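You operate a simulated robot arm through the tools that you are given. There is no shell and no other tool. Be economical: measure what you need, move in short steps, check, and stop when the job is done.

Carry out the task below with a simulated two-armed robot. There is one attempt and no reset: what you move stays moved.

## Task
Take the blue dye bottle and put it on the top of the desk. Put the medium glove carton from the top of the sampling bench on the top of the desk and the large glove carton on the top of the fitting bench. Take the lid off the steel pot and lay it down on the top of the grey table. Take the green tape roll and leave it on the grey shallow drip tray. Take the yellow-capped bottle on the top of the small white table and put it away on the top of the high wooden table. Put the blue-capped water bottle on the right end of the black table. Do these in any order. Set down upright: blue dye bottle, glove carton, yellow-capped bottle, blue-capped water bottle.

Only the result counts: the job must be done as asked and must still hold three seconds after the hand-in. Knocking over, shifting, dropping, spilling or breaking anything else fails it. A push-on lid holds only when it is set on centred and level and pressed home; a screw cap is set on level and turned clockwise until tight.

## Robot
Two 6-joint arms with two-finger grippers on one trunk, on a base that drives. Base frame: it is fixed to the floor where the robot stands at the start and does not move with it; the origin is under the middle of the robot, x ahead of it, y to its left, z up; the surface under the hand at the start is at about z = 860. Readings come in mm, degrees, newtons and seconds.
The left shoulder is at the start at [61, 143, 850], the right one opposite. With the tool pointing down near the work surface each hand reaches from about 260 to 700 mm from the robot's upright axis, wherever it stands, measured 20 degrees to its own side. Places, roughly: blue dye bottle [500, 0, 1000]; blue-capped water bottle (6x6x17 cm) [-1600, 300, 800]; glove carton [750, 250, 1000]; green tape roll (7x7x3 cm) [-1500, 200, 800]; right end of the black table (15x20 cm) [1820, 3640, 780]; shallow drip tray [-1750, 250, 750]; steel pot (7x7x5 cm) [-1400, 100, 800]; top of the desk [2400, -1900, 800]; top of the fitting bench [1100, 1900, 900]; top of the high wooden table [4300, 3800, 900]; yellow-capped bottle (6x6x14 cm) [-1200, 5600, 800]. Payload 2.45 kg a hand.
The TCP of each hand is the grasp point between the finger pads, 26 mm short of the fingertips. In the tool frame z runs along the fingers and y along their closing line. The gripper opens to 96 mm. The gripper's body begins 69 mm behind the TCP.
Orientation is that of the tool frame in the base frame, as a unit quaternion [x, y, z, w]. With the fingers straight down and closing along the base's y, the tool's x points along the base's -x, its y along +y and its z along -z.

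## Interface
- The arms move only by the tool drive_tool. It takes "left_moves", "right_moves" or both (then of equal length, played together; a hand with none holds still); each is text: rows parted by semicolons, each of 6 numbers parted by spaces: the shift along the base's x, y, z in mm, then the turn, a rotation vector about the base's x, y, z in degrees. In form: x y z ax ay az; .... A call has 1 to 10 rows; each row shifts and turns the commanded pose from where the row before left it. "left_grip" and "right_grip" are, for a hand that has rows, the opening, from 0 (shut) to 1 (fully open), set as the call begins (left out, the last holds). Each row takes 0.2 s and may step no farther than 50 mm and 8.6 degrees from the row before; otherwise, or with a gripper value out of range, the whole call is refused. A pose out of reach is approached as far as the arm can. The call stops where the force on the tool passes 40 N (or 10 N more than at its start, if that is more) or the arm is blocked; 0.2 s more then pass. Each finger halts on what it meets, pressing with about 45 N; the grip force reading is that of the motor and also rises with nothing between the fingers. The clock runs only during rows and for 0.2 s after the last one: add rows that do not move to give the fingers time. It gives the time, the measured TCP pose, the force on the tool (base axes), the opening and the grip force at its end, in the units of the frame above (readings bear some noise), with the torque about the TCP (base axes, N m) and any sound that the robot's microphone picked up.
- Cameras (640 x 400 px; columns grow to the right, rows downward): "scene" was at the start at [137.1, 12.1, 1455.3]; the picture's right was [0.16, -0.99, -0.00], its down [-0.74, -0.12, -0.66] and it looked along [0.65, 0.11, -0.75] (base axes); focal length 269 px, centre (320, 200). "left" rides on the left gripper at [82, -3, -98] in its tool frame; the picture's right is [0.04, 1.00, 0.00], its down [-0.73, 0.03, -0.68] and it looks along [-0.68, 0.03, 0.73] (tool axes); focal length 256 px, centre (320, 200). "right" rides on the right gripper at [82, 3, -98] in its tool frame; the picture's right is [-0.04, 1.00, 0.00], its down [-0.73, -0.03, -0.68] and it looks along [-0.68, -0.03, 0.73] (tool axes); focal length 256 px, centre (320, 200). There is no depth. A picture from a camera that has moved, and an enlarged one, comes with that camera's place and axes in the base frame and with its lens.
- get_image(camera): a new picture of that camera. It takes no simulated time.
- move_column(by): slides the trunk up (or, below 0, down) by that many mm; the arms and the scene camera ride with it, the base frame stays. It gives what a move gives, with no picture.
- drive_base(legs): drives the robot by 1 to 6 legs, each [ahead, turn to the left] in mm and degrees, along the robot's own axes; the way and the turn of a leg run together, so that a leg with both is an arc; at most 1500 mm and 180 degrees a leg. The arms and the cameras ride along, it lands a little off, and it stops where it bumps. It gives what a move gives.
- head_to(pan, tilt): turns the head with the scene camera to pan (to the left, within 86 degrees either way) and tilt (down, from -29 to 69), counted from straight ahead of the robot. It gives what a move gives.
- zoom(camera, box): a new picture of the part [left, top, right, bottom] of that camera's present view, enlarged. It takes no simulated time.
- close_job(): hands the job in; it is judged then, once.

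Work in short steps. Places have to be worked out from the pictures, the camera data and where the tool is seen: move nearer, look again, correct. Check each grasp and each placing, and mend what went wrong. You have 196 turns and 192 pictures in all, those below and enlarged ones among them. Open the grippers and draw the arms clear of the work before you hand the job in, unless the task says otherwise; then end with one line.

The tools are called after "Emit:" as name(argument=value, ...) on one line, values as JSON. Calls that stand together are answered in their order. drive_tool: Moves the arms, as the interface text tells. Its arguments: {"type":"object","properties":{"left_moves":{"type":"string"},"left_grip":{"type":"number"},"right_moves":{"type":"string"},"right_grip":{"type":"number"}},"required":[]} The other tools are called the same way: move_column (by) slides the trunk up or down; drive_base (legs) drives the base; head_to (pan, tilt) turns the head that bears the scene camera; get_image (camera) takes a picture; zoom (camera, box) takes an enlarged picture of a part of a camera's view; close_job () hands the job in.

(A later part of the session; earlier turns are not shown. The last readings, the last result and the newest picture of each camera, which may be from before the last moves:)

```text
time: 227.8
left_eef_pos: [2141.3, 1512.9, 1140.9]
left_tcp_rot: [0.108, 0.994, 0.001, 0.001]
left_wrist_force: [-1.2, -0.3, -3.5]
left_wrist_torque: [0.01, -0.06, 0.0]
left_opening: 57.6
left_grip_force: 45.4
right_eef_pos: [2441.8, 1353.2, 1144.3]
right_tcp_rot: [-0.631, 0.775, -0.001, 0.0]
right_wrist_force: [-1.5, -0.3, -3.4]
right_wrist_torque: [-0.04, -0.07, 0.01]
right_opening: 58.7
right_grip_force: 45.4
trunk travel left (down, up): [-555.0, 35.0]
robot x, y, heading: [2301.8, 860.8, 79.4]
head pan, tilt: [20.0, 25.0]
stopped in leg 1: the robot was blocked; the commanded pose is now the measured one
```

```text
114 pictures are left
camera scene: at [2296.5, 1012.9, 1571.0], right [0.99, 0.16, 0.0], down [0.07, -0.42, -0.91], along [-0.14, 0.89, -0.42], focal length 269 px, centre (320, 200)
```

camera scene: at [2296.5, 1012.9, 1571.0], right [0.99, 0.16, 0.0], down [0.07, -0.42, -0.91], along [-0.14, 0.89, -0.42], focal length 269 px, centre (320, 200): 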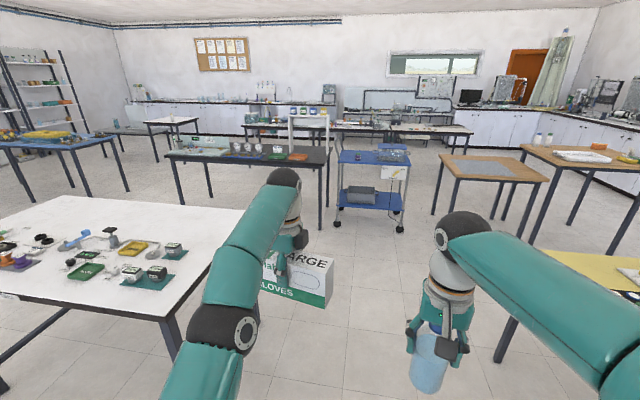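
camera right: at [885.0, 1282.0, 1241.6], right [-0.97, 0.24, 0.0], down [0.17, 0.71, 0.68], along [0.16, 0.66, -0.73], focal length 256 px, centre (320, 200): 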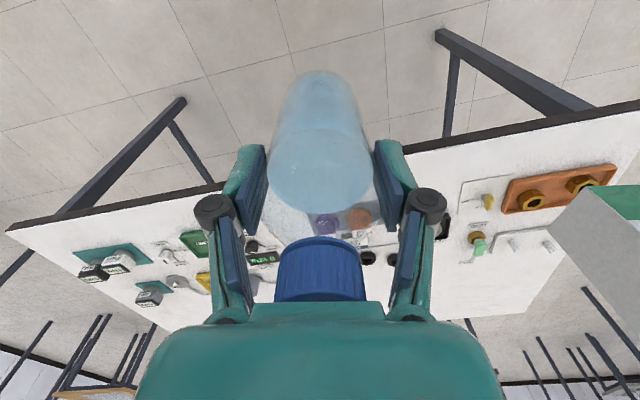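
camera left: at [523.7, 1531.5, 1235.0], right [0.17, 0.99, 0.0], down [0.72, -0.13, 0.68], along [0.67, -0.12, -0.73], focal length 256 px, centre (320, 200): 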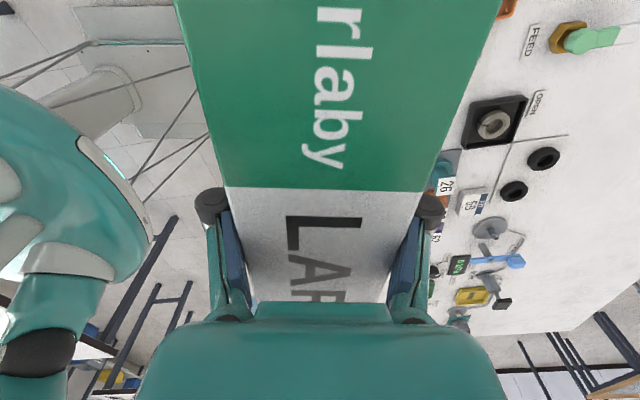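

I'll set the carton on the free back-right part of the fitting bench from its east end. Driving north.

Emit:
drive_base(legs=[[1280, 0]])

Emit:
drive_base(legs=[[0, 50]])

Emit:
drive_base(legs=[[0, 50]])

Emit:
head_to(pan=0, tilt=35)

Emit:
get_image(camera="scene")

```text
time: 234.5
left_eef_pos: [2376.5, 2805.8, 1141.6]
left_tcp_rot: [0.104, 0.995, 0.001, 0.001]
left_wrist_force: [-0.1, 0.4, -3.4]
left_wrist_torque: [0.0, 0.03, -0.04]
left_opening: 57.5
left_grip_force: 45.2
right_eef_pos: [2678.1, 2651.5, 1145.6]
right_tcp_rot: [-0.635, 0.772, 0.001, 0.0]
right_wrist_force: [-0.3, -1.2, -2.4]
right_wrist_torque: [-0.01, 0.01, -0.01]
right_opening: 58.3
right_grip_force: 44.8
trunk travel left (down, up): [-555.0, 35.0]
robot x, y, heading: [2545.1, 2157.7, 79.9]
head pan, tilt: [20.0, 25.0]
```

```text
time: 236.5
left_eef_pos: [2095.4, 2647.5, 1135.8]
left_tcp_rot: [-0.137, 0.991, -0.002, 0.004]
left_wrist_force: [-1.6, 0.6, -2.7]
left_wrist_torque: [0.02, -0.06, 0.03]
left_opening: 57.5
left_grip_force: 45.0
right_eef_pos: [2428.8, 2656.5, 1146.8]
right_tcp_rot: [0.804, -0.594, 0.001, 0.0]
right_wrist_force: [-1.5, 1.0, -2.4]
right_wrist_torque: [-0.03, -0.05, 0.02]
right_opening: 58.4
right_grip_force: 45.0
trunk travel left (down, up): [-555.0, 35.0]
robot x, y, heading: [2569.2, 2163.8, 108.2]
head pan, tilt: [20.0, 25.0]
stopped in leg 1: the robot was blocked; the commanded pose is now the measured one
```

```text
time: 238.7
left_eef_pos: [1909.7, 2281.3, 1133.9]
left_tcp_rot: [-0.436, 0.9, 0.006, 0.006]
left_wrist_force: [-0.5, -0.5, -3.9]
left_wrist_torque: [0.0, -0.04, 0.0]
left_opening: 57.5
left_grip_force: 45.1
right_eef_pos: [2168.9, 2484.4, 1149.0]
right_tcp_rot: [0.947, -0.321, 0.001, 0.0]
right_wrist_force: [0.0, -0.7, -3.5]
right_wrist_torque: [0.05, -0.07, -0.01]
right_opening: 58.5
right_grip_force: 44.7
trunk travel left (down, up): [-555.0, 35.0]
robot x, y, heading: [2587.3, 2186.8, 144.9]
head pan, tilt: [20.0, 25.0]
stopped in leg 1: the robot was blocked; the commanded pose is now the measured one
```

```text
time: 239.6
left_eef_pos: [1913.0, 2283.3, 1136.3]
left_tcp_rot: [-0.435, 0.9, 0.006, 0.004]
left_wrist_force: [-0.1, -0.5, -3.6]
left_wrist_torque: [0.01, -0.02, -0.01]
left_opening: 57.7
left_grip_force: 45.2
right_eef_pos: [2172.1, 2486.3, 1149.2]
right_tcp_rot: [0.947, -0.321, -0.001, 0.0]
right_wrist_force: [0.6, 0.6, -2.6]
right_wrist_torque: [0.0, 0.0, 0.01]
right_opening: 58.4
right_grip_force: 45.3
trunk travel left (down, up): [-555.0, 35.0]
robot x, y, heading: [2588.0, 2189.8, 144.8]
head pan, tilt: [0.0, 35.0]
```

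```text
113 pictures are left
camera scene: at [2464.5, 2272.9, 1555.2], right [0.58, 0.82, 0.0], down [0.47, -0.33, -0.82], along [-0.67, 0.47, -0.57], focal length 269 px, centre (320, 200)
```

scene: 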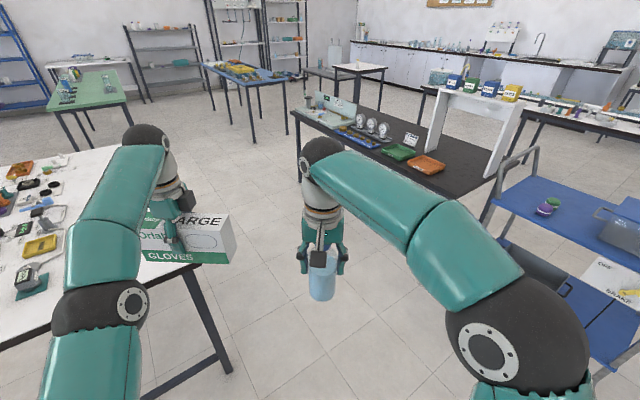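

I finish the turn to west.

Emit:
drive_base(legs=[[0, 36]])

Emit:
get_image(camera="scene")

```text
time: 241.2
left_eef_pos: [1926.3, 2032.5, 1131.1]
left_tcp_rot: [-0.597, 0.802, 0.005, 0.006]
left_wrist_force: [-0.9, -0.7, -4.1]
left_wrist_torque: [0.03, -0.04, 0.04]
left_opening: 57.7
left_grip_force: 44.6
right_eef_pos: [2086.8, 2314.7, 1149.8]
right_tcp_rot: [0.991, -0.137, 0.0, 0.001]
right_wrist_force: [-0.7, -0.8, -2.7]
right_wrist_torque: [0.04, -0.06, 0.02]
right_opening: 58.8
right_grip_force: 45.2
trunk travel left (down, up): [-555.0, 35.0]
robot x, y, heading: [2591.4, 2211.7, 167.2]
head pan, tilt: [0.0, 35.0]
stopped in leg 1: the robot was blocked; the commanded pose is now the measured one
```

```text
112 pictures are left
camera scene: at [2441.0, 2240.1, 1554.8], right [0.22, 0.97, 0.0], down [0.56, -0.13, -0.82], along [-0.8, 0.18, -0.58], focal length 269 px, centre (320, 200)
```

scene: 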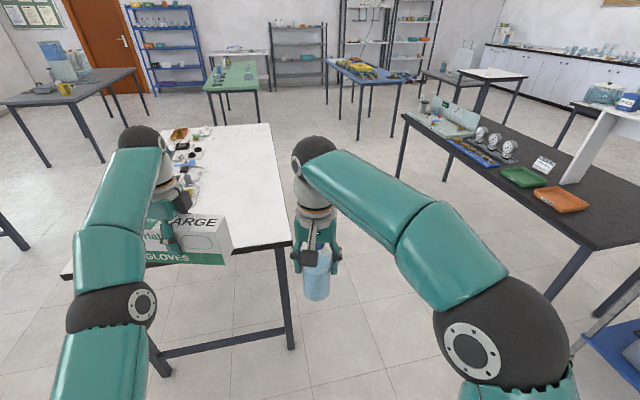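

Emit:
drive_tool(right_moves="6 30 0 0 0 0; 6 30 0 0 0 0; 6 30 0 0 0 0; 6 30 0 0 0 0; 6 30 0 0 0 0; 0 0 0 0 0 0", left_moves="0 0 0 0.4 -0.3 0; 0 0 0 0.4 -0.3 0; 0 0 0 0.4 -0.3 0; 0 0 0 0 0 0; 0 0 0 0 0 0; 0 0 0 0 0 0")

Emit:
drive_base(legs=[[0, 12]])

Emit:
get_image(camera="left")

```text
time: 242.6
left_eef_pos: [1931.0, 2031.1, 1132.3]
left_tcp_rot: [-0.597, 0.802, 0.009, 0.018]
left_wrist_force: [-0.6, -0.5, -3.2]
left_wrist_torque: [0.0, 0.02, -0.01]
left_opening: 57.6
left_grip_force: 45.1
left hand out of reach, approached as far as the arm can: row 3
right_eef_pos: [2116.8, 2464.1, 1150.1]
right_tcp_rot: [0.991, -0.137, -0.001, 0.001]
right_wrist_force: [0.2, 0.8, -3.0]
right_wrist_torque: [0.03, 0.03, 0.03]
right_opening: 58.3
right_grip_force: 44.6
trunk travel left (down, up): [-555.0, 35.0]
robot x, y, heading: [2590.3, 2211.8, 167.2]
head pan, tilt: [0.0, 35.0]
```

```text
time: 243.9
left_eef_pos: [1985.0, 1900.0, 1133.6]
left_tcp_rot: [-0.677, 0.736, 0.014, 0.016]
left_wrist_force: [-0.2, -0.4, -5.6]
left_wrist_torque: [-0.01, -0.05, -0.03]
left_opening: 57.5
left_grip_force: 44.9
right_eef_pos: [2074.1, 2360.5, 1150.4]
right_tcp_rot: [0.999, -0.032, -0.002, 0.001]
right_wrist_force: [1.6, 0.0, -2.7]
right_wrist_torque: [0.05, -0.01, 0.01]
right_opening: 58.6
right_grip_force: 45.5
trunk travel left (down, up): [-555.0, 35.0]
robot x, y, heading: [2590.8, 2218.8, 179.4]
head pan, tilt: [0.0, 35.0]
```

```text
111 pictures are left
camera left: at [1980.3, 1814.2, 1226.5], right [-1.0, 0.04, 0.0], down [0.03, 0.7, 0.71], along [0.03, 0.71, -0.71], focal length 256 px, centre (320, 200)
```

left: 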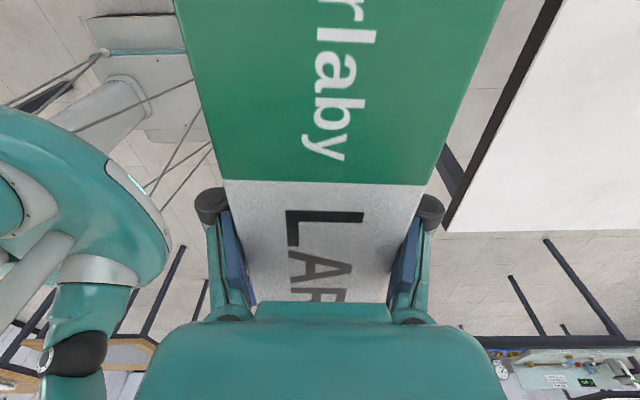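

I level the carton, bring it in front of the robot, and drive up to the bench end.

Emit:
drive_tool(left_moves="5 30 0 -0.6 0.1 0; 5 30 0 -0.6 0.1 0; 5 30 0 -0.6 0 0; 5 30 0 -0.6 0 0; 5 30 0 0 0 0; 5 30 0 0 0 0")

Emit:
drive_base(legs=[[480, 0]])

Emit:
head_to(pan=0, tilt=50)

Emit:
get_image(camera="scene")

Emit:
get_image(camera="left")

```text
time: 245.3
left_eef_pos: [1972.3, 2078.6, 1131.8]
left_tcp_rot: [-0.677, 0.736, -0.002, 0.0]
left_wrist_force: [0.5, -0.1, -3.9]
left_wrist_torque: [-0.05, -0.01, 0.01]
left_opening: 57.6
left_grip_force: 45.6
left hand out of reach, approached as far as the arm can: row 1, 2, 3, 4, 6
right_eef_pos: [2072.8, 2362.8, 1150.4]
right_tcp_rot: [0.999, -0.033, -0.001, 0.0]
right_wrist_force: [0.5, 0.2, -2.5]
right_wrist_torque: [0.0, 0.0, 0.02]
right_opening: 58.4
right_grip_force: 44.6
trunk travel left (down, up): [-555.0, 35.0]
robot x, y, heading: [2593.1, 2217.6, 178.9]
head pan, tilt: [0.0, 35.0]
```

```text
time: 248.1
left_eef_pos: [1494.6, 2088.9, 1134.1]
left_tcp_rot: [-0.677, 0.736, -0.002, 0.0]
left_wrist_force: [-0.9, 0.1, -4.7]
left_wrist_torque: [-0.01, -0.01, 0.03]
left_opening: 57.7
left_grip_force: 45.2
right_eef_pos: [1597.0, 2372.0, 1150.2]
right_tcp_rot: [0.999, -0.035, 0.001, 0.001]
right_wrist_force: [-0.5, 0.3, -2.8]
right_wrist_torque: [0.0, -0.05, 0.0]
right_opening: 58.3
right_grip_force: 45.4
trunk travel left (down, up): [-555.0, 35.0]
robot x, y, heading: [2114.1, 2224.6, 178.9]
head pan, tilt: [0.0, 35.0]
```

```text
time: 248.9
left_eef_pos: [1495.2, 2087.4, 1132.3]
left_tcp_rot: [-0.676, 0.737, -0.002, 0.001]
left_wrist_force: [0.1, 0.2, -3.8]
left_wrist_torque: [0.02, 0.0, -0.01]
left_opening: 57.8
left_grip_force: 45.6
right_eef_pos: [1598.0, 2371.4, 1150.4]
right_tcp_rot: [0.999, -0.034, -0.001, 0.001]
right_wrist_force: [0.3, -0.8, -3.0]
right_wrist_torque: [0.0, -0.01, 0.0]
right_opening: 58.6
right_grip_force: 44.5
trunk travel left (down, up): [-555.0, 35.0]
robot x, y, heading: [2112.1, 2226.9, 179.2]
head pan, tilt: [0.0, 50.0]
```

```text
110 pictures are left
camera scene: at [1975.1, 2230.2, 1533.5], right [0.02, 1.0, 0.0], down [0.77, -0.02, -0.64], along [-0.64, 0.01, -0.77], focal length 269 px, centre (320, 200)
```

scene: 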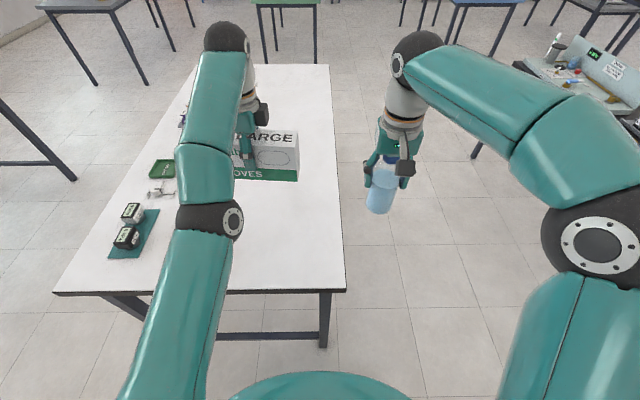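

```text
109 pictures are left
camera left: at [1492.0, 2005.9, 1230.6], right [-1.0, 0.05, 0.0], down [0.03, 0.73, 0.68], along [0.03, 0.68, -0.74], focal length 256 px, centre (320, 200)
```

left: 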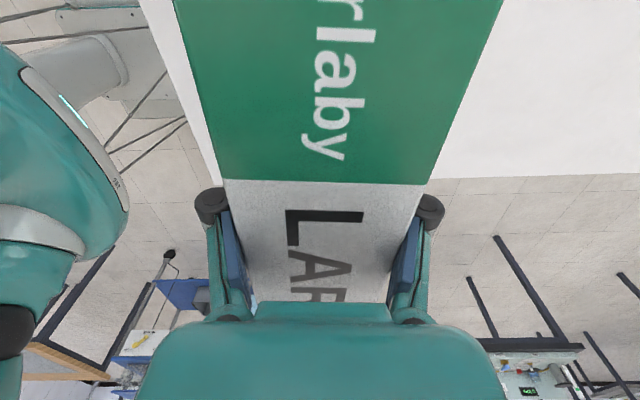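

The spot under the carton is free. I lower it.

Emit:
drive_tool(left_moves="5 0 -30 0 0 0; 5 0 -35 0 0 0; 0 0 -35 0 0 0; 0 0 -30 0 0 0; 0 0 -20 0 0 0; 0 0 0 0 0 0")

Emit:
get_image(camera="scene")

Emit:
get_image(camera="left")

```text
time: 250.3
left_eef_pos: [1494.5, 2089.8, 1117.4]
left_tcp_rot: [-0.676, 0.737, -0.009, 0.007]
left_wrist_force: [0.6, 1.0, -3.6]
left_wrist_torque: [-0.04, -0.01, 0.02]
left_opening: 57.7
left_grip_force: 44.8
left hand out of reach, approached as far as the arm can: row 1, 2, 3, 4, 5
right_eef_pos: [1598.0, 2371.9, 1150.8]
right_tcp_rot: [0.999, -0.034, -0.001, 0.0]
right_wrist_force: [-0.6, -0.5, -2.2]
right_wrist_torque: [0.01, 0.0, 0.03]
right_opening: 58.6
right_grip_force: 45.1
trunk travel left (down, up): [-555.0, 35.0]
robot x, y, heading: [2118.6, 2229.5, 179.0]
head pan, tilt: [0.0, 50.0]
```

```text
108 pictures are left
camera scene: at [1975.0, 2230.3, 1533.4], right [0.02, 1.0, 0.0], down [0.77, -0.02, -0.64], along [-0.64, 0.01, -0.77], focal length 269 px, centre (320, 200)
```

scene: 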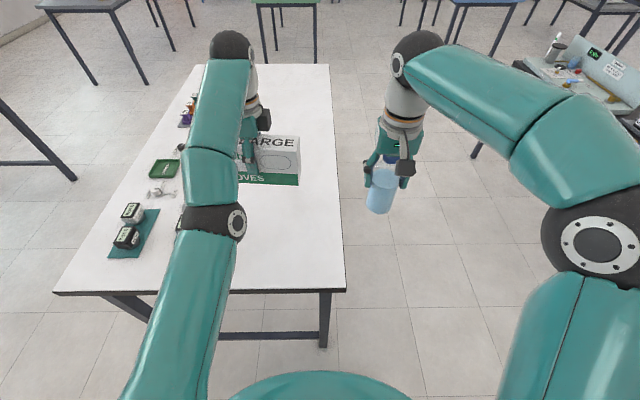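

```text
107 pictures are left
camera left: at [1488.2, 2008.0, 1215.5], right [-1.0, 0.05, -0.03], down [0.02, 0.74, 0.68], along [0.05, 0.68, -0.74], focal length 256 px, centre (320, 200)
```

left: 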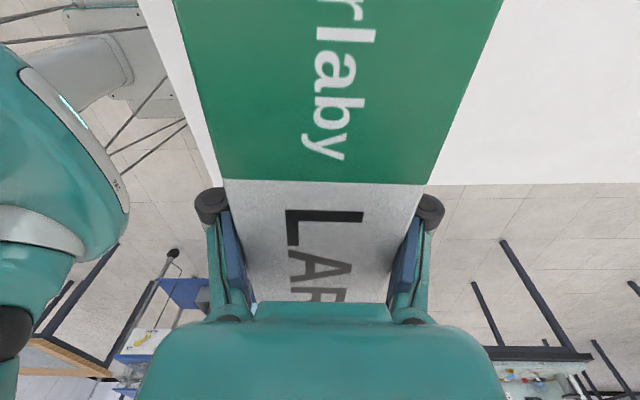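

The left arm reports out of reach although it should not be; I move the hand nearer to the robot and check.

Emit:
drive_tool(left_moves="20 0 0 0 0 0; 20 0 0 0 0 0; 20 0 0 0 0 0; 0 0 0 0 0 0; 0 0 0 0 0 0")

```text
time: 251.5
left_eef_pos: [1495.7, 2095.5, 1130.8]
left_tcp_rot: [-0.676, 0.737, -0.002, 0.001]
left_wrist_force: [0.2, 0.3, -3.9]
left_wrist_torque: [0.02, 0.02, 0.0]
left_opening: 57.5
left_grip_force: 44.8
left hand out of reach, approached as far as the arm can: row 1, 2, 3
right_eef_pos: [1598.0, 2370.7, 1151.2]
right_tcp_rot: [0.999, -0.035, -0.001, 0.001]
right_wrist_force: [-0.3, 0.7, -2.3]
right_wrist_torque: [-0.06, -0.02, -0.03]
right_opening: 58.6
right_grip_force: 45.0
trunk travel left (down, up): [-555.0, 35.0]
robot x, y, heading: [2110.5, 2229.1, 178.8]
head pan, tilt: [0.0, 50.0]
```

Emit:
drive_tool(left_moves="0 -20 0 0 0 0; 0 -20 0 0 0 0; 0 -20 -10 0 0 0; 0 0 -20 0 0 0; 0 0 -20 0 0 0")

```text
time: 252.7
left_eef_pos: [1491.9, 2031.6, 1124.1]
left_tcp_rot: [-0.676, 0.737, -0.005, 0.006]
left_wrist_force: [-1.0, 0.1, -3.3]
left_wrist_torque: [-0.01, 0.03, -0.08]
left_opening: 57.5
left_grip_force: 45.2
left hand out of reach, approached as far as the arm can: row 1, 3, 4, 5
right_eef_pos: [1599.0, 2371.8, 1151.3]
right_tcp_rot: [0.999, -0.035, -0.001, 0.001]
right_wrist_force: [0.6, 0.0, -2.9]
right_wrist_torque: [-0.02, 0.01, 0.0]
right_opening: 58.6
right_grip_force: 45.0
trunk travel left (down, up): [-555.0, 35.0]
robot x, y, heading: [2114.7, 2226.4, 179.1]
head pan, tilt: [0.0, 50.0]
```

Possibly the wrist is at its yaw limit (the carton has drifted ~4–5° past). I turn the hand back by 9° and try again.

Emit:
drive_tool(left_moves="0 0 0 0 0 3; 0 0 0 0 0 3; 0 0 0 0 0 3; 10 5 -10 0 0 0; 10 5 -15 0 0 0; 0 5 -20 0 0 0")

```text
time: 254.1
left_eef_pos: [1492.6, 2044.5, 1123.7]
left_tcp_rot: [0.732, -0.681, 0.007, -0.004]
left_wrist_force: [0.3, -0.4, -4.8]
left_wrist_torque: [-0.01, -0.05, -0.01]
left_opening: 57.7
left_grip_force: 45.6
left hand out of reach, approached as far as the arm can: row 3, 4, 5, 6
right_eef_pos: [1598.7, 2371.4, 1151.4]
right_tcp_rot: [0.999, -0.035, 0.0, 0.001]
right_wrist_force: [0.0, 0.2, -2.3]
right_wrist_torque: [-0.01, -0.02, 0.01]
right_opening: 58.4
right_grip_force: 45.0
trunk travel left (down, up): [-555.0, 35.0]
robot x, y, heading: [2111.3, 2227.6, 179.1]
head pan, tilt: [0.0, 50.0]
```

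Yaw was not the cause; the arm looks fully stretched (singular). I command a larger inward move, high in the air.

Emit:
drive_tool(left_moves="40 -10 0 0 0 0; 45 -10 0 0 0 0; 45 -10 0 0 0 0; 45 0 0 0 0 0; 0 0 0 0 0 0; 0 0 0 0 0 0")

Emit:
get_image(camera="scene")

```text
time: 255.5
left_eef_pos: [1493.2, 2018.5, 1136.5]
left_tcp_rot: [0.732, -0.681, 0.002, -0.001]
left_wrist_force: [0.1, -1.0, -4.1]
left_wrist_torque: [-0.01, 0.01, 0.02]
left_opening: 57.7
left_grip_force: 44.3
left hand out of reach, approached as far as the arm can: row 1, 2, 3, 4
right_eef_pos: [1597.3, 2370.9, 1151.1]
right_tcp_rot: [0.999, -0.035, -0.001, 0.001]
right_wrist_force: [0.6, -0.6, -2.3]
right_wrist_torque: [0.03, 0.0, 0.02]
right_opening: 58.7
right_grip_force: 44.6
trunk travel left (down, up): [-555.0, 35.0]
robot x, y, heading: [2115.0, 2226.6, 178.8]
head pan, tilt: [0.0, 50.0]
```

```text
106 pictures are left
camera scene: at [1974.9, 2230.3, 1533.4], right [0.02, 1.0, 0.0], down [0.77, -0.02, -0.64], along [-0.64, 0.01, -0.77], focal length 269 px, centre (320, 200)
```

scene: 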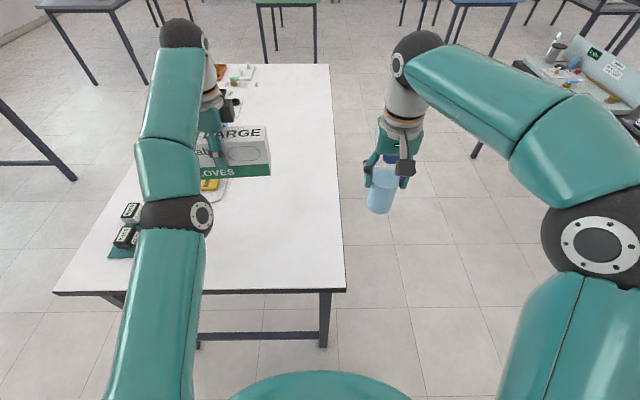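

The elbow is straight. I break the singularity by moving perpendicular to the arm (outward-down), then pulling inward.

Emit:
drive_tool(left_moves="-15 10 -22 0 0 0; -15 10 -22 0 0 0; -10 10 -22 0 0 0; 0 10 -15 0 0 0; 20 0 0 0 0 0; 20 0 0 0 0 0; 20 0 0 0 0 0")

```text
time: 257.1
left_eef_pos: [1524.2, 2062.7, 1052.1]
left_tcp_rot: [0.731, -0.682, 0.0, 0.0]
left_wrist_force: [-0.5, 1.1, -2.6]
left_wrist_torque: [-0.03, 0.04, 0.02]
left_opening: 57.5
left_grip_force: 45.0
left hand out of reach, approached as far as the arm can: row 2, 3
right_eef_pos: [1599.6, 2371.4, 1150.6]
right_tcp_rot: [0.999, -0.034, -0.001, 0.001]
right_wrist_force: [0.6, -0.9, -3.3]
right_wrist_torque: [0.0, -0.04, 0.01]
right_opening: 58.5
right_grip_force: 45.1
trunk travel left (down, up): [-555.0, 35.0]
robot x, y, heading: [2116.1, 2225.4, 179.0]
head pan, tilt: [0.0, 50.0]
```

Freed. I now lower over the free area.

Emit:
drive_tool(left_moves="-3 8 -20 0 0 0; -3 8 -25 0 0 0; 0 8 -20 0 0 0; 0 0 -10 0 0 0; 0 0 0 0 0 0")

Emit:
get_image(camera="scene")

Emit:
get_image(camera="left")

```text
time: 258.3
left_eef_pos: [1515.9, 2086.6, 977.2]
left_tcp_rot: [0.732, -0.682, 0.001, -0.001]
left_wrist_force: [0.6, 0.3, -3.3]
left_wrist_torque: [0.0, 0.02, 0.0]
left_opening: 57.5
left_grip_force: 44.8
right_eef_pos: [1597.5, 2370.5, 1150.3]
right_tcp_rot: [0.999, -0.035, -0.001, 0.001]
right_wrist_force: [-0.9, -0.7, -2.3]
right_wrist_torque: [-0.01, -0.02, -0.01]
right_opening: 58.4
right_grip_force: 45.2
trunk travel left (down, up): [-555.0, 35.0]
robot x, y, heading: [2112.2, 2230.6, 178.9]
head pan, tilt: [0.0, 50.0]
```

```text
105 pictures are left
camera scene: at [1975.1, 2230.3, 1533.5], right [0.02, 1.0, 0.0], down [0.77, -0.02, -0.64], along [-0.64, 0.01, -0.77], focal length 269 px, centre (320, 200)
```

scene: 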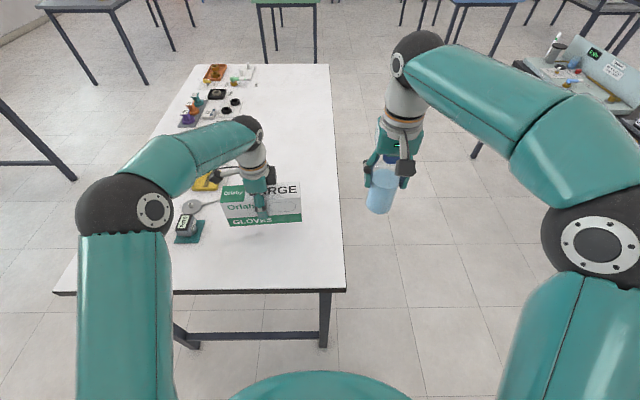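

```text
104 pictures are left
camera left: at [1524.6, 2004.6, 1073.8], right [-0.99, -0.11, 0.0], down [-0.08, 0.73, 0.68], along [-0.07, 0.67, -0.74], focal length 256 px, centre (320, 200)
```

left: 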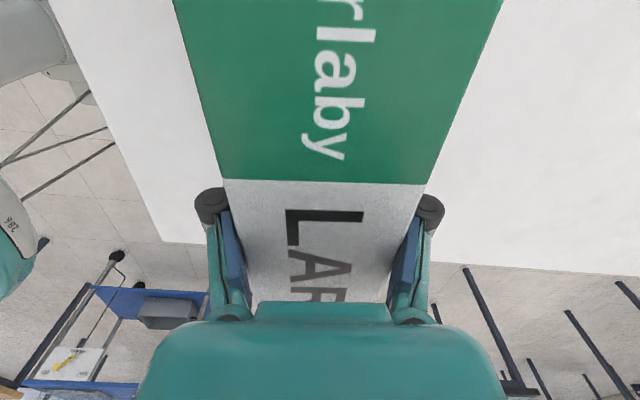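

Clear; I shift 20 mm more to the free side and lower to contact.

Emit:
drive_tool(left_moves="0 10 -8 0 0 0; 0 10 -8 0 0 0; 0 0 -8 0 0 0; 0 0 -6 0 0 0; 0 0 -5 0 0 0; 0 0 -4 0 0 0; 0 0 -4 0 0 0; 0 0 -4 0 0 0")

```text
time: 260.1
left_eef_pos: [1517.3, 2105.4, 929.6]
left_tcp_rot: [0.732, -0.681, 0.002, 0.0]
left_wrist_force: [0.7, 0.0, -3.8]
left_wrist_torque: [-0.01, -0.01, -0.01]
left_opening: 57.7
left_grip_force: 45.1
right_eef_pos: [1597.9, 2371.6, 1151.1]
right_tcp_rot: [0.999, -0.035, 0.0, 0.001]
right_wrist_force: [0.1, -0.3, -3.4]
right_wrist_torque: [-0.01, -0.03, 0.0]
right_opening: 58.5
right_grip_force: 44.9
trunk travel left (down, up): [-555.0, 35.0]
robot x, y, heading: [2115.2, 2229.4, 178.9]
head pan, tilt: [0.0, 50.0]
```

Emit:
drive_tool(left_moves="0 0 -4 0 0 0; 0 0 -3 0 0 0; 0 0 -3 0 0 0; 0 0 -3 0 0 0; 0 0 -3 0 0 0")

```text
time: 261.4
left_eef_pos: [1516.8, 2104.1, 922.6]
left_tcp_rot: [0.733, -0.681, -0.004, 0.003]
left_wrist_force: [8.5, 1.0, 17.7]
left_wrist_torque: [-0.09, -1.09, 0.14]
left_opening: 57.6
left_grip_force: 44.6
right_eef_pos: [1600.8, 2371.3, 1151.4]
right_tcp_rot: [0.999, -0.035, -0.002, 0.001]
right_wrist_force: [-0.1, 0.4, -2.5]
right_wrist_torque: [0.02, -0.04, -0.01]
right_opening: 58.5
right_grip_force: 44.9
trunk travel left (down, up): [-555.0, 35.0]
robot x, y, heading: [2113.2, 2227.9, 178.9]
head pan, tilt: [0.0, 50.0]
stopped in row 5 (left hand): the force on the tool passed its limit at 42 N (the readings are from after the stop); the commanded pose is now the measured one
```

Contact at the expected height. I release and rise.

Emit:
drive_tool(left_moves="0 0 1 0 0 0; 0 0 0 0 0 0; 0 0 0 0 0 0", left_grip=0.8)

Emit:
drive_tool(left_moves="0 0 15 0 0 0; 0 0 35 0 0 0; 0 0 40 0 0 0; 0 0 40 0 0 0; 10 0 30 0 0 0; 20 0 10 0 0 0; 20 0 0 0 0 0")

Emit:
get_image(camera="scene")

```text
time: 262.2
left_eef_pos: [1514.7, 2104.4, 920.4]
left_tcp_rot: [0.733, -0.681, -0.003, 0.002]
left_wrist_force: [-0.3, -0.7, -0.5]
left_wrist_torque: [0.0, -0.03, 0.0]
left_opening: 77.1
left_grip_force: 0.0
right_eef_pos: [1598.9, 2371.6, 1151.0]
right_tcp_rot: [0.999, -0.036, -0.001, 0.001]
right_wrist_force: [0.2, -0.1, -2.5]
right_wrist_torque: [0.02, 0.03, 0.0]
right_opening: 58.5
right_grip_force: 45.0
trunk travel left (down, up): [-555.0, 35.0]
robot x, y, heading: [2117.4, 2228.7, 178.8]
head pan, tilt: [0.0, 50.0]
```

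```text
time: 263.8
left_eef_pos: [1563.6, 2102.8, 1093.2]
left_tcp_rot: [0.733, -0.68, -0.004, 0.002]
left_wrist_force: [0.1, -1.3, -0.2]
left_wrist_torque: [-0.01, 0.02, 0.0]
left_opening: 76.9
left_grip_force: 0.1
right_eef_pos: [1598.3, 2371.6, 1151.6]
right_tcp_rot: [0.999, -0.035, -0.001, 0.001]
right_wrist_force: [0.0, -0.1, -2.3]
right_wrist_torque: [-0.02, -0.04, 0.04]
right_opening: 58.4
right_grip_force: 44.3
trunk travel left (down, up): [-555.0, 35.0]
robot x, y, heading: [2115.1, 2228.9, 178.8]
head pan, tilt: [0.0, 50.0]
```

```text
103 pictures are left
camera scene: at [1976.1, 2230.2, 1533.6], right [0.02, 1.0, 0.0], down [0.77, -0.02, -0.64], along [-0.64, 0.01, -0.77], focal length 269 px, centre (320, 200)
```

scene: 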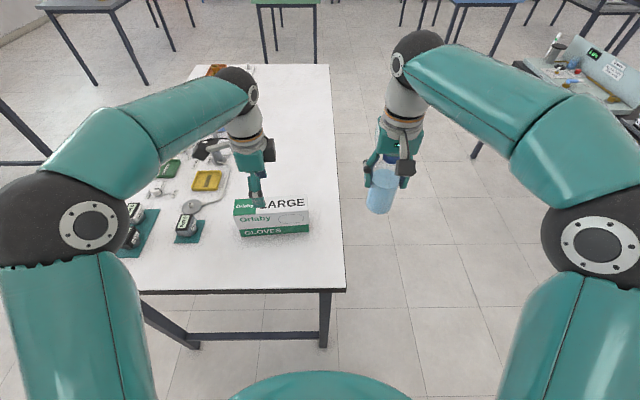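

The large carton stands well. Next the bottle: I back off and turn toward the black table.

Emit:
drive_base(legs=[[-150, 0]])

Emit:
drive_base(legs=[[0, -40]])

Emit:
drive_base(legs=[[0, -30]])

Emit:
head_to(pan=0, tilt=35)

Emit:
get_image(camera="scene")

```text
time: 265.2
left_eef_pos: [1715.7, 2101.3, 1093.6]
left_tcp_rot: [0.732, -0.681, -0.003, 0.002]
left_wrist_force: [0.1, 0.3, 0.9]
left_wrist_torque: [-0.03, 0.06, -0.01]
left_opening: 76.7
left_grip_force: 0.0
right_eef_pos: [1752.2, 2369.8, 1153.2]
right_tcp_rot: [0.999, -0.037, -0.001, 0.0]
right_wrist_force: [0.8, -0.1, -1.8]
right_wrist_torque: [-0.02, 0.06, -0.01]
right_opening: 58.7
right_grip_force: 44.9
trunk travel left (down, up): [-555.0, 35.0]
robot x, y, heading: [2267.6, 2224.3, 178.9]
head pan, tilt: [0.0, 50.0]
```

```text
time: 267.6
left_eef_pos: [1761.2, 2479.5, 1092.1]
left_tcp_rot: [-0.459, 0.888, 0.004, -0.002]
left_wrist_force: [0.0, -0.5, -0.2]
left_wrist_torque: [0.01, 0.02, -0.01]
left_opening: 76.9
left_grip_force: 0.1
right_eef_pos: [1960.6, 2664.3, 1151.5]
right_tcp_rot: [0.929, -0.371, -0.001, 0.0]
right_wrist_force: [0.4, 0.0, -3.1]
right_wrist_torque: [-0.01, -0.01, -0.03]
right_opening: 58.5
right_grip_force: 45.2
trunk travel left (down, up): [-555.0, 35.0]
robot x, y, heading: [2244.8, 2196.5, 139.6]
head pan, tilt: [0.0, 50.0]
```

```text
time: 269.6
left_eef_pos: [1963.0, 2685.7, 1092.5]
left_tcp_rot: [-0.216, 0.976, 0.003, -0.001]
left_wrist_force: [-0.6, 0.4, -1.1]
left_wrist_torque: [-0.04, -0.02, -0.03]
left_opening: 76.8
left_grip_force: 0.0
right_eef_pos: [2225.0, 2747.6, 1152.9]
right_tcp_rot: [0.804, -0.595, -0.002, 0.0]
right_wrist_force: [-0.2, 0.4, -2.3]
right_wrist_torque: [-0.02, -0.02, -0.04]
right_opening: 58.5
right_grip_force: 44.7
trunk travel left (down, up): [-555.0, 35.0]
robot x, y, heading: [2220.5, 2190.3, 110.2]
head pan, tilt: [0.0, 50.0]
```

```text
time: 270.4
left_eef_pos: [1961.6, 2685.2, 1092.8]
left_tcp_rot: [-0.217, 0.976, 0.004, 0.001]
left_wrist_force: [-0.1, -1.1, -1.1]
left_wrist_torque: [0.02, -0.07, -0.02]
left_opening: 77.0
left_grip_force: 0.0
right_eef_pos: [2224.4, 2747.1, 1153.2]
right_tcp_rot: [0.803, -0.595, -0.001, 0.001]
right_wrist_force: [-0.8, 0.4, -2.1]
right_wrist_torque: [-0.03, -0.06, 0.0]
right_opening: 58.5
right_grip_force: 45.1
trunk travel left (down, up): [-555.0, 35.0]
robot x, y, heading: [2220.6, 2193.5, 110.2]
head pan, tilt: [0.0, 35.0]
```

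```text
102 pictures are left
camera scene: at [2166.2, 2333.0, 1555.2], right [0.94, 0.34, 0.0], down [0.2, -0.54, -0.82], along [-0.28, 0.77, -0.57], focal length 269 px, centre (320, 200)
```

scene: 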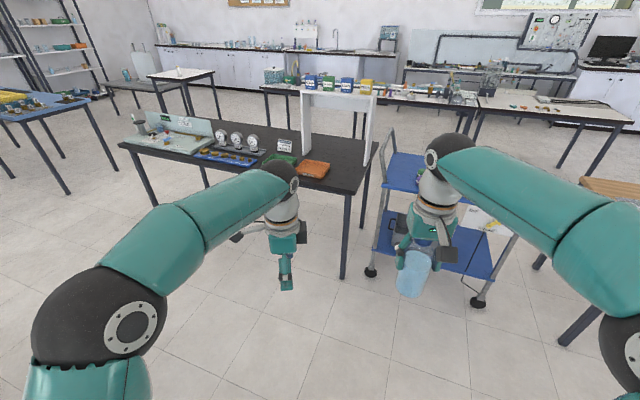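

Table's right end ≈x 1925, front edge y≈3460–3490; the goal spot (1820,3640) is free right of the orange tray. I drive up.

Emit:
drive_base(legs=[[0, 3]])

Emit:
drive_base(legs=[[860, 0]])

Emit:
drive_base(legs=[[0, -23]])

Emit:
head_to(pan=0, tilt=45)

Emit:
get_image(camera="scene")

```text
time: 271.2
left_eef_pos: [1935.5, 2671.7, 1093.4]
left_tcp_rot: [-0.243, 0.97, 0.004, 0.0]
left_wrist_force: [-0.2, -0.3, 0.1]
left_wrist_torque: [0.01, -0.02, 0.01]
left_opening: 76.6
left_grip_force: 0.0
right_eef_pos: [2195.1, 2746.2, 1153.6]
right_tcp_rot: [0.819, -0.574, -0.003, -0.001]
right_wrist_force: [-0.4, 0.6, -2.4]
right_wrist_torque: [0.0, -0.03, -0.01]
right_opening: 58.7
right_grip_force: 45.6
trunk travel left (down, up): [-555.0, 35.0]
robot x, y, heading: [2220.1, 2196.8, 113.2]
head pan, tilt: [0.0, 35.0]
```

```text
time: 275.8
left_eef_pos: [1601.5, 3434.3, 1094.7]
left_tcp_rot: [-0.247, 0.969, 0.003, 0.0]
left_wrist_force: [-0.6, 0.3, 1.1]
left_wrist_torque: [-0.01, -0.02, -0.01]
left_opening: 76.7
left_grip_force: 0.1
right_eef_pos: [1859.8, 3512.9, 1153.9]
right_tcp_rot: [0.821, -0.571, -0.001, 0.0]
right_wrist_force: [-0.8, 0.2, -3.1]
right_wrist_torque: [-0.01, 0.0, 0.01]
right_opening: 58.3
right_grip_force: 44.9
trunk travel left (down, up): [-555.0, 35.0]
robot x, y, heading: [1889.1, 2961.9, 113.6]
head pan, tilt: [0.0, 35.0]
```

```text
time: 277.5
left_eef_pos: [1808.6, 3511.3, 1094.1]
left_tcp_rot: [-0.049, 0.999, 0.004, 0.001]
left_wrist_force: [0.0, 0.1, -0.2]
left_wrist_torque: [-0.04, -0.03, -0.01]
left_opening: 76.7
left_grip_force: 0.0
right_eef_pos: [2077.4, 3483.2, 1153.5]
right_tcp_rot: [-0.691, 0.722, 0.002, 0.0]
right_wrist_force: [0.5, 0.9, -2.2]
right_wrist_torque: [0.0, 0.03, -0.01]
right_opening: 58.1
right_grip_force: 45.0
trunk travel left (down, up): [-555.0, 35.0]
robot x, y, heading: [1871.5, 2960.9, 91.1]
head pan, tilt: [0.0, 35.0]
```

```text
time: 278.2
left_eef_pos: [1808.7, 3510.5, 1094.5]
left_tcp_rot: [-0.049, 0.999, 0.005, 0.001]
left_wrist_force: [0.2, 0.2, 0.1]
left_wrist_torque: [-0.02, 0.0, 0.0]
left_opening: 76.7
left_grip_force: 0.0
right_eef_pos: [2077.1, 3482.9, 1155.4]
right_tcp_rot: [-0.692, 0.722, 0.002, 0.001]
right_wrist_force: [0.6, 0.7, -2.1]
right_wrist_torque: [-0.04, -0.01, 0.0]
right_opening: 58.6
right_grip_force: 44.9
trunk travel left (down, up): [-555.0, 35.0]
robot x, y, heading: [1872.6, 2961.4, 90.9]
head pan, tilt: [0.0, 45.0]
```

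```text
101 pictures are left
camera scene: at [1867.3, 3104.0, 1540.5], right [1.0, 0.02, 0.0], down [0.01, -0.71, -0.71], along [-0.01, 0.71, -0.71], focal length 269 px, centre (320, 200)
```

scene: 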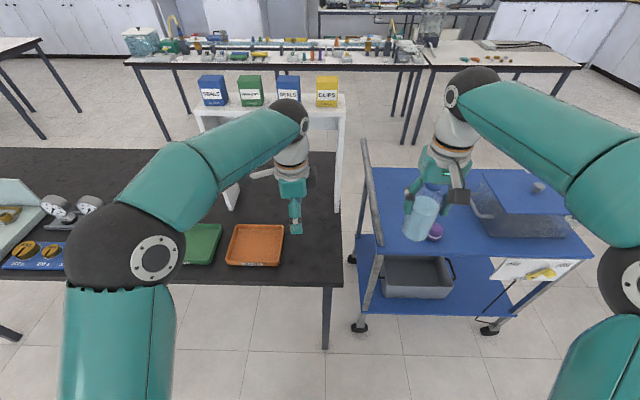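

The zone right of the orange tray is free. I move the left hand out of the way, and bring the bottle in front, away from the cart.

Emit:
drive_tool(left_moves="-30 -15 0 0 0 0; -35 -15 0 0 0 0; -35 -15 0 0 0 0; -35 -15 0 0 0 0; -30 -10 0 0 0 0; -30 0 0 0 0 0; 0 0 0 0 0 0; 0 0 0 0 0 0", right_moves="0 0 0 0 0 0; -30 0 0 0 0 0; -35 0 0 0 0 0; -35 0 0 0 0 0; -35 0 0 0 0 0; -35 0 0 0 0 0; -35 0 0 0 0 0; -35 0 0 0 0 0")

Emit:
drive_base(legs=[[90, 0]])

Emit:
get_image(camera="scene")

Emit:
get_image(camera="right")

```text
time: 280.0
left_eef_pos: [1609.2, 3441.8, 1096.6]
left_tcp_rot: [-0.05, 0.999, 0.003, 0.001]
left_wrist_force: [0.0, 0.1, -0.5]
left_wrist_torque: [0.0, 0.01, 0.01]
left_opening: 76.9
left_grip_force: 0.1
right_eef_pos: [1836.3, 3481.7, 1155.0]
right_tcp_rot: [-0.69, 0.723, 0.0, 0.001]
right_wrist_force: [-0.2, -0.3, -2.8]
right_wrist_torque: [0.04, -0.03, 0.02]
right_opening: 58.7
right_grip_force: 45.2
trunk travel left (down, up): [-555.0, 35.0]
robot x, y, heading: [1871.3, 2963.1, 90.7]
head pan, tilt: [0.0, 45.0]
```

```text
time: 281.1
left_eef_pos: [1608.8, 3534.0, 1096.9]
left_tcp_rot: [-0.049, 0.999, 0.003, 0.001]
left_wrist_force: [0.0, 0.3, -0.8]
left_wrist_torque: [0.0, 0.0, 0.0]
left_opening: 76.5
left_grip_force: 0.0
right_eef_pos: [1836.6, 3576.1, 1154.3]
right_tcp_rot: [-0.691, 0.723, 0.001, 0.001]
right_wrist_force: [0.1, 0.1, -3.4]
right_wrist_torque: [-0.06, 0.0, -0.01]
right_opening: 58.4
right_grip_force: 44.7
trunk travel left (down, up): [-555.0, 35.0]
robot x, y, heading: [1868.3, 3053.6, 90.7]
head pan, tilt: [0.0, 45.0]
```

```text
100 pictures are left
camera scene: at [1866.0, 3196.9, 1540.2], right [1.0, 0.02, 0.0], down [0.01, -0.71, -0.71], along [-0.01, 0.71, -0.71], focal length 269 px, centre (320, 200)
```

scene: 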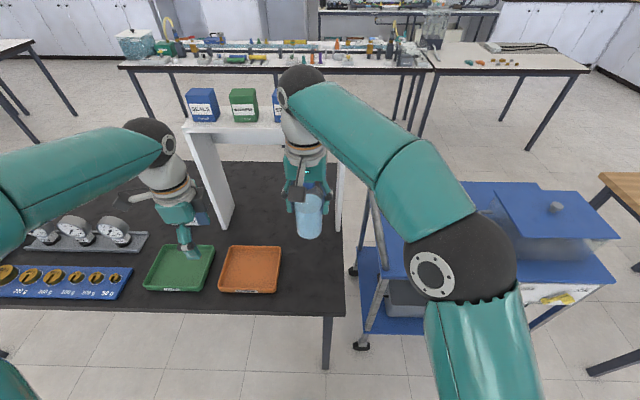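

```text
99 pictures are left
camera right: at [1829.4, 3493.9, 1252.3], right [-1.0, 0.08, 0.0], down [0.06, 0.73, 0.68], along [0.06, 0.68, -0.73], focal length 256 px, centre (320, 200)
```

right: 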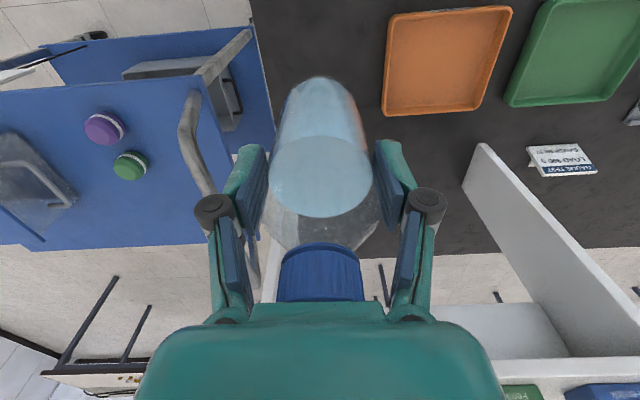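

I place the bottle above (1825,3640) and lower it.

Emit:
drive_tool(right_moves="-4 20 -20 0 0 0; -4 22 -35 0 0 0; -3 22 -40 0 0 0; 0 0 -40 0 0 0; 0 0 -40 0 0 0; 0 0 -40 0 0 0; 0 0 0 0 0 0")

Emit:
get_image(camera="scene")

Emit:
get_image(camera="right")

```text
time: 282.7
left_eef_pos: [1608.8, 3533.4, 1096.4]
left_tcp_rot: [-0.051, 0.999, 0.003, 0.001]
left_wrist_force: [0.0, -0.1, 0.5]
left_wrist_torque: [0.0, 0.0, 0.01]
left_opening: 76.8
left_grip_force: 0.2
right_eef_pos: [1825.2, 3634.7, 941.5]
right_tcp_rot: [-0.692, 0.722, 0.001, 0.0]
right_wrist_force: [-0.2, 0.0, -2.9]
right_wrist_torque: [-0.01, 0.0, -0.01]
right_opening: 58.3
right_grip_force: 45.0
trunk travel left (down, up): [-555.0, 35.0]
robot x, y, heading: [1866.3, 3054.6, 90.7]
head pan, tilt: [0.0, 45.0]
```

```text
98 pictures are left
camera scene: at [1866.1, 3194.4, 1540.5], right [1.0, 0.02, 0.0], down [0.01, -0.71, -0.71], along [-0.01, 0.71, -0.71], focal length 269 px, centre (320, 200)
```

scene: 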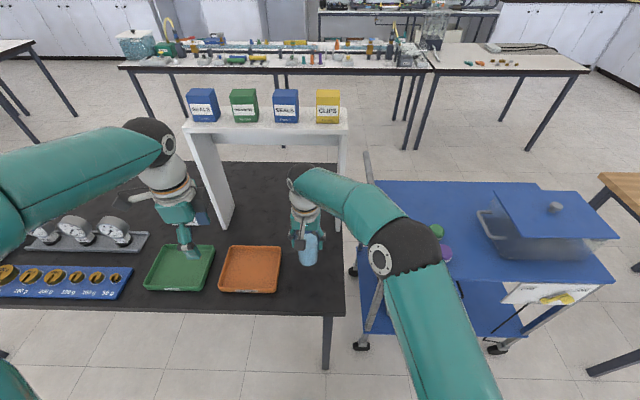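

```text
97 pictures are left
camera right: at [1818.1, 3553.9, 1038.7], right [-1.0, 0.08, 0.0], down [0.06, 0.73, 0.68], along [0.06, 0.68, -0.73], focal length 256 px, centre (320, 200)
```

right: 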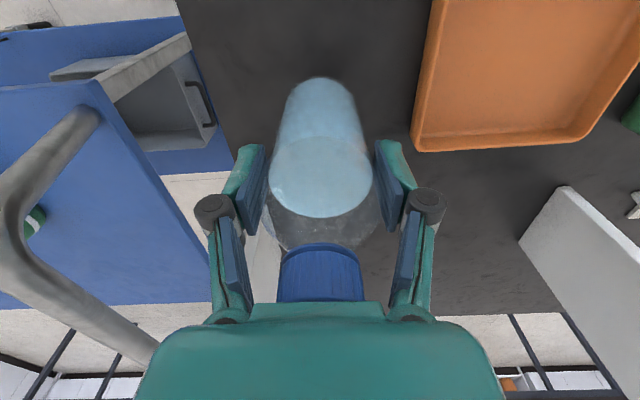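

Emit:
drive_tool(right_moves="0 2 -25 0 0 0; 0 2 -20 0 0 0; 0 0 -8 0 0 0; 0 0 -5 0 0 0; 0 0 -4 0 0 0; 0 0 -4 0 0 0; 0 0 -4 0 0 0")

```text
time: 284.3
left_eef_pos: [1608.6, 3530.7, 1099.0]
left_tcp_rot: [-0.049, 0.999, 0.006, 0.001]
left_wrist_force: [0.7, -0.4, 0.3]
left_wrist_torque: [-0.02, 0.02, -0.02]
left_opening: 76.7
left_grip_force: 0.1
right_eef_pos: [1825.6, 3641.6, 877.3]
right_tcp_rot: [-0.691, 0.723, 0.006, 0.004]
right_wrist_force: [5.1, -3.0, 35.9]
right_wrist_torque: [-0.18, -0.16, -0.02]
right_opening: 58.6
right_grip_force: 45.4
trunk travel left (down, up): [-555.0, 35.0]
robot x, y, heading: [1869.8, 3057.7, 91.1]
head pan, tilt: [0.0, 45.0]
```

Contact. I ease up a touch, release, and rise clear of the cap.

Emit:
drive_tool(right_moves="0 0 3 0 0 0; 0 0 0 0 0 0")

Emit:
drive_tool(right_moves="0 0 0 0 0 0; 0 0 0 0 0 0; 0 0 0 0 0 0", right_grip=0.8)

Emit:
drive_tool(right_moves="0 0 10 0 0 0; 0 0 30 0 0 0; 0 0 45 0 0 0; 0 0 45 0 0 0; 0 0 45 0 0 0; 0 0 45 0 0 0; 0 -20 30 0 0 0")

Emit:
get_image(camera="scene")

```text
time: 284.9
left_eef_pos: [1608.4, 3532.0, 1097.1]
left_tcp_rot: [-0.05, 0.999, 0.005, 0.001]
left_wrist_force: [0.1, -1.3, -0.4]
left_wrist_torque: [0.01, 0.01, 0.0]
left_opening: 76.9
left_grip_force: 0.0
right_eef_pos: [1826.5, 3641.0, 875.9]
right_tcp_rot: [-0.691, 0.723, 0.007, 0.002]
right_wrist_force: [0.8, 4.5, 27.4]
right_wrist_torque: [1.05, 0.1, 0.02]
right_opening: 58.9
right_grip_force: 45.6
trunk travel left (down, up): [-555.0, 35.0]
robot x, y, heading: [1871.8, 3053.2, 90.9]
head pan, tilt: [0.0, 45.0]
```

```text
time: 285.7
left_eef_pos: [1608.4, 3533.7, 1096.8]
left_tcp_rot: [-0.05, 0.999, 0.004, 0.001]
left_wrist_force: [-0.6, -0.1, 0.0]
left_wrist_torque: [-0.05, -0.01, 0.0]
left_opening: 77.0
left_grip_force: 0.1
right_eef_pos: [1826.3, 3640.1, 872.6]
right_tcp_rot: [-0.692, 0.722, 0.0, 0.0]
right_wrist_force: [1.0, -0.8, 1.1]
right_wrist_torque: [0.05, -0.02, -0.03]
right_opening: 76.7
right_grip_force: 0.1
trunk travel left (down, up): [-555.0, 35.0]
robot x, y, heading: [1870.3, 3056.8, 90.8]
head pan, tilt: [0.0, 45.0]
```

```text
time: 287.3
left_eef_pos: [1609.8, 3530.7, 1099.0]
left_tcp_rot: [-0.05, 0.999, 0.006, 0.001]
left_wrist_force: [-0.3, -0.1, 0.1]
left_wrist_torque: [0.05, 0.04, 0.02]
left_opening: 76.8
left_grip_force: 0.1
right_eef_pos: [1824.7, 3619.1, 1124.6]
right_tcp_rot: [-0.691, 0.722, 0.001, 0.0]
right_wrist_force: [0.1, -0.5, 0.9]
right_wrist_torque: [0.04, 0.01, 0.04]
right_opening: 76.9
right_grip_force: 0.1
trunk travel left (down, up): [-555.0, 35.0]
robot x, y, heading: [1870.2, 3051.6, 91.2]
head pan, tilt: [0.0, 45.0]
```

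```text
96 pictures are left
camera scene: at [1867.0, 3191.6, 1540.7], right [1.0, 0.02, 0.0], down [0.01, -0.71, -0.71], along [-0.01, 0.71, -0.71], focal length 269 px, centre (320, 200)
```

scene: 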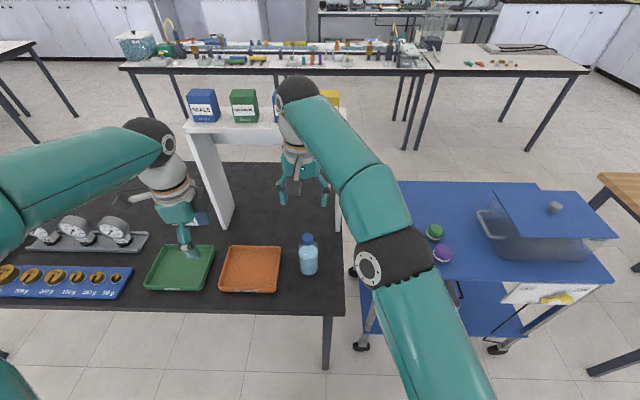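

Water bottle stands on the right end of the black table. Next the yellow-capped bottle: I back off and go west between the benches.

Emit:
drive_base(legs=[[-220, 0]])

Emit:
drive_base(legs=[[0, 45]])

Emit:
drive_base(legs=[[0, 44]])

Emit:
head_to(pan=-20, tilt=22)

Emit:
get_image(camera="scene")

```text
time: 289.0
left_eef_pos: [1610.2, 3316.7, 1096.9]
left_tcp_rot: [-0.052, 0.999, 0.004, 0.001]
left_wrist_force: [0.0, -0.4, 0.3]
left_wrist_torque: [0.04, -0.02, 0.01]
left_opening: 76.7
left_grip_force: 0.0
right_eef_pos: [1825.6, 3407.5, 1124.3]
right_tcp_rot: [-0.694, 0.72, 0.002, 0.0]
right_wrist_force: [0.6, -0.9, -0.5]
right_wrist_torque: [0.01, -0.03, 0.01]
right_opening: 76.8
right_grip_force: 0.1
trunk travel left (down, up): [-555.0, 35.0]
robot x, y, heading: [1870.5, 2838.4, 91.3]
head pan, tilt: [0.0, 45.0]
```

```text
time: 290.4
left_eef_pos: [1509.2, 3244.7, 1099.2]
left_tcp_rot: [-0.166, 0.986, 0.004, 0.0]
left_wrist_force: [0.0, -0.9, 0.4]
left_wrist_torque: [0.02, 0.0, -0.01]
left_opening: 77.0
left_grip_force: 0.0
right_eef_pos: [1698.1, 3381.7, 1124.9]
right_tcp_rot: [0.772, -0.636, 0.0, 0.0]
right_wrist_force: [0.1, -1.9, 0.5]
right_wrist_torque: [0.0, 0.0, -0.02]
right_opening: 76.7
right_grip_force: 0.1
trunk travel left (down, up): [-555.0, 35.0]
robot x, y, heading: [1882.9, 2841.7, 104.5]
head pan, tilt: [0.0, 45.0]
stopped in leg 1: the robot was blocked; the commanded pose is now the measured one
```

```text
time: 291.9
left_eef_pos: [1429.5, 3148.3, 1098.7]
left_tcp_rot: [-0.281, 0.96, 0.004, 0.0]
left_wrist_force: [-0.2, -0.4, 0.1]
left_wrist_torque: [0.01, -0.01, 0.0]
left_opening: 76.8
left_grip_force: 0.1
right_eef_pos: [1594.7, 3326.3, 1127.8]
right_tcp_rot: [0.837, -0.547, 0.006, 0.002]
right_wrist_force: [-1.1, -1.2, 0.1]
right_wrist_torque: [0.0, 0.0, -0.01]
right_opening: 76.8
right_grip_force: 0.1
trunk travel left (down, up): [-555.0, 35.0]
robot x, y, heading: [1894.3, 2845.5, 117.7]
head pan, tilt: [0.0, 45.0]
stopped in leg 1: the robot was blocked; the commanded pose is now the measured one
```

```text
time: 292.7
left_eef_pos: [1429.5, 3148.9, 1098.1]
left_tcp_rot: [-0.281, 0.96, 0.004, 0.0]
left_wrist_force: [0.0, 0.6, -0.4]
left_wrist_torque: [0.0, -0.01, -0.02]
left_opening: 76.7
left_grip_force: 0.0
right_eef_pos: [1595.0, 3326.6, 1126.5]
right_tcp_rot: [0.838, -0.546, 0.005, 0.002]
right_wrist_force: [0.2, 0.8, 0.6]
right_wrist_torque: [0.0, 0.02, 0.03]
right_opening: 77.3
right_grip_force: 0.1
trunk travel left (down, up): [-555.0, 35.0]
robot x, y, heading: [1894.0, 2844.8, 117.5]
head pan, tilt: [-20.0, 22.0]
```

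```text
95 pictures are left
camera scene: at [1852.6, 2992.9, 1575.8], right [0.99, 0.13, 0.0], down [0.05, -0.37, -0.93], along [-0.12, 0.92, -0.38], focal length 269 px, centre (320, 200)
```

scene: 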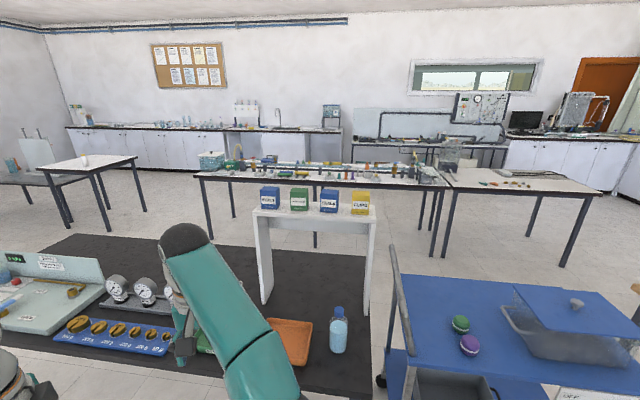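

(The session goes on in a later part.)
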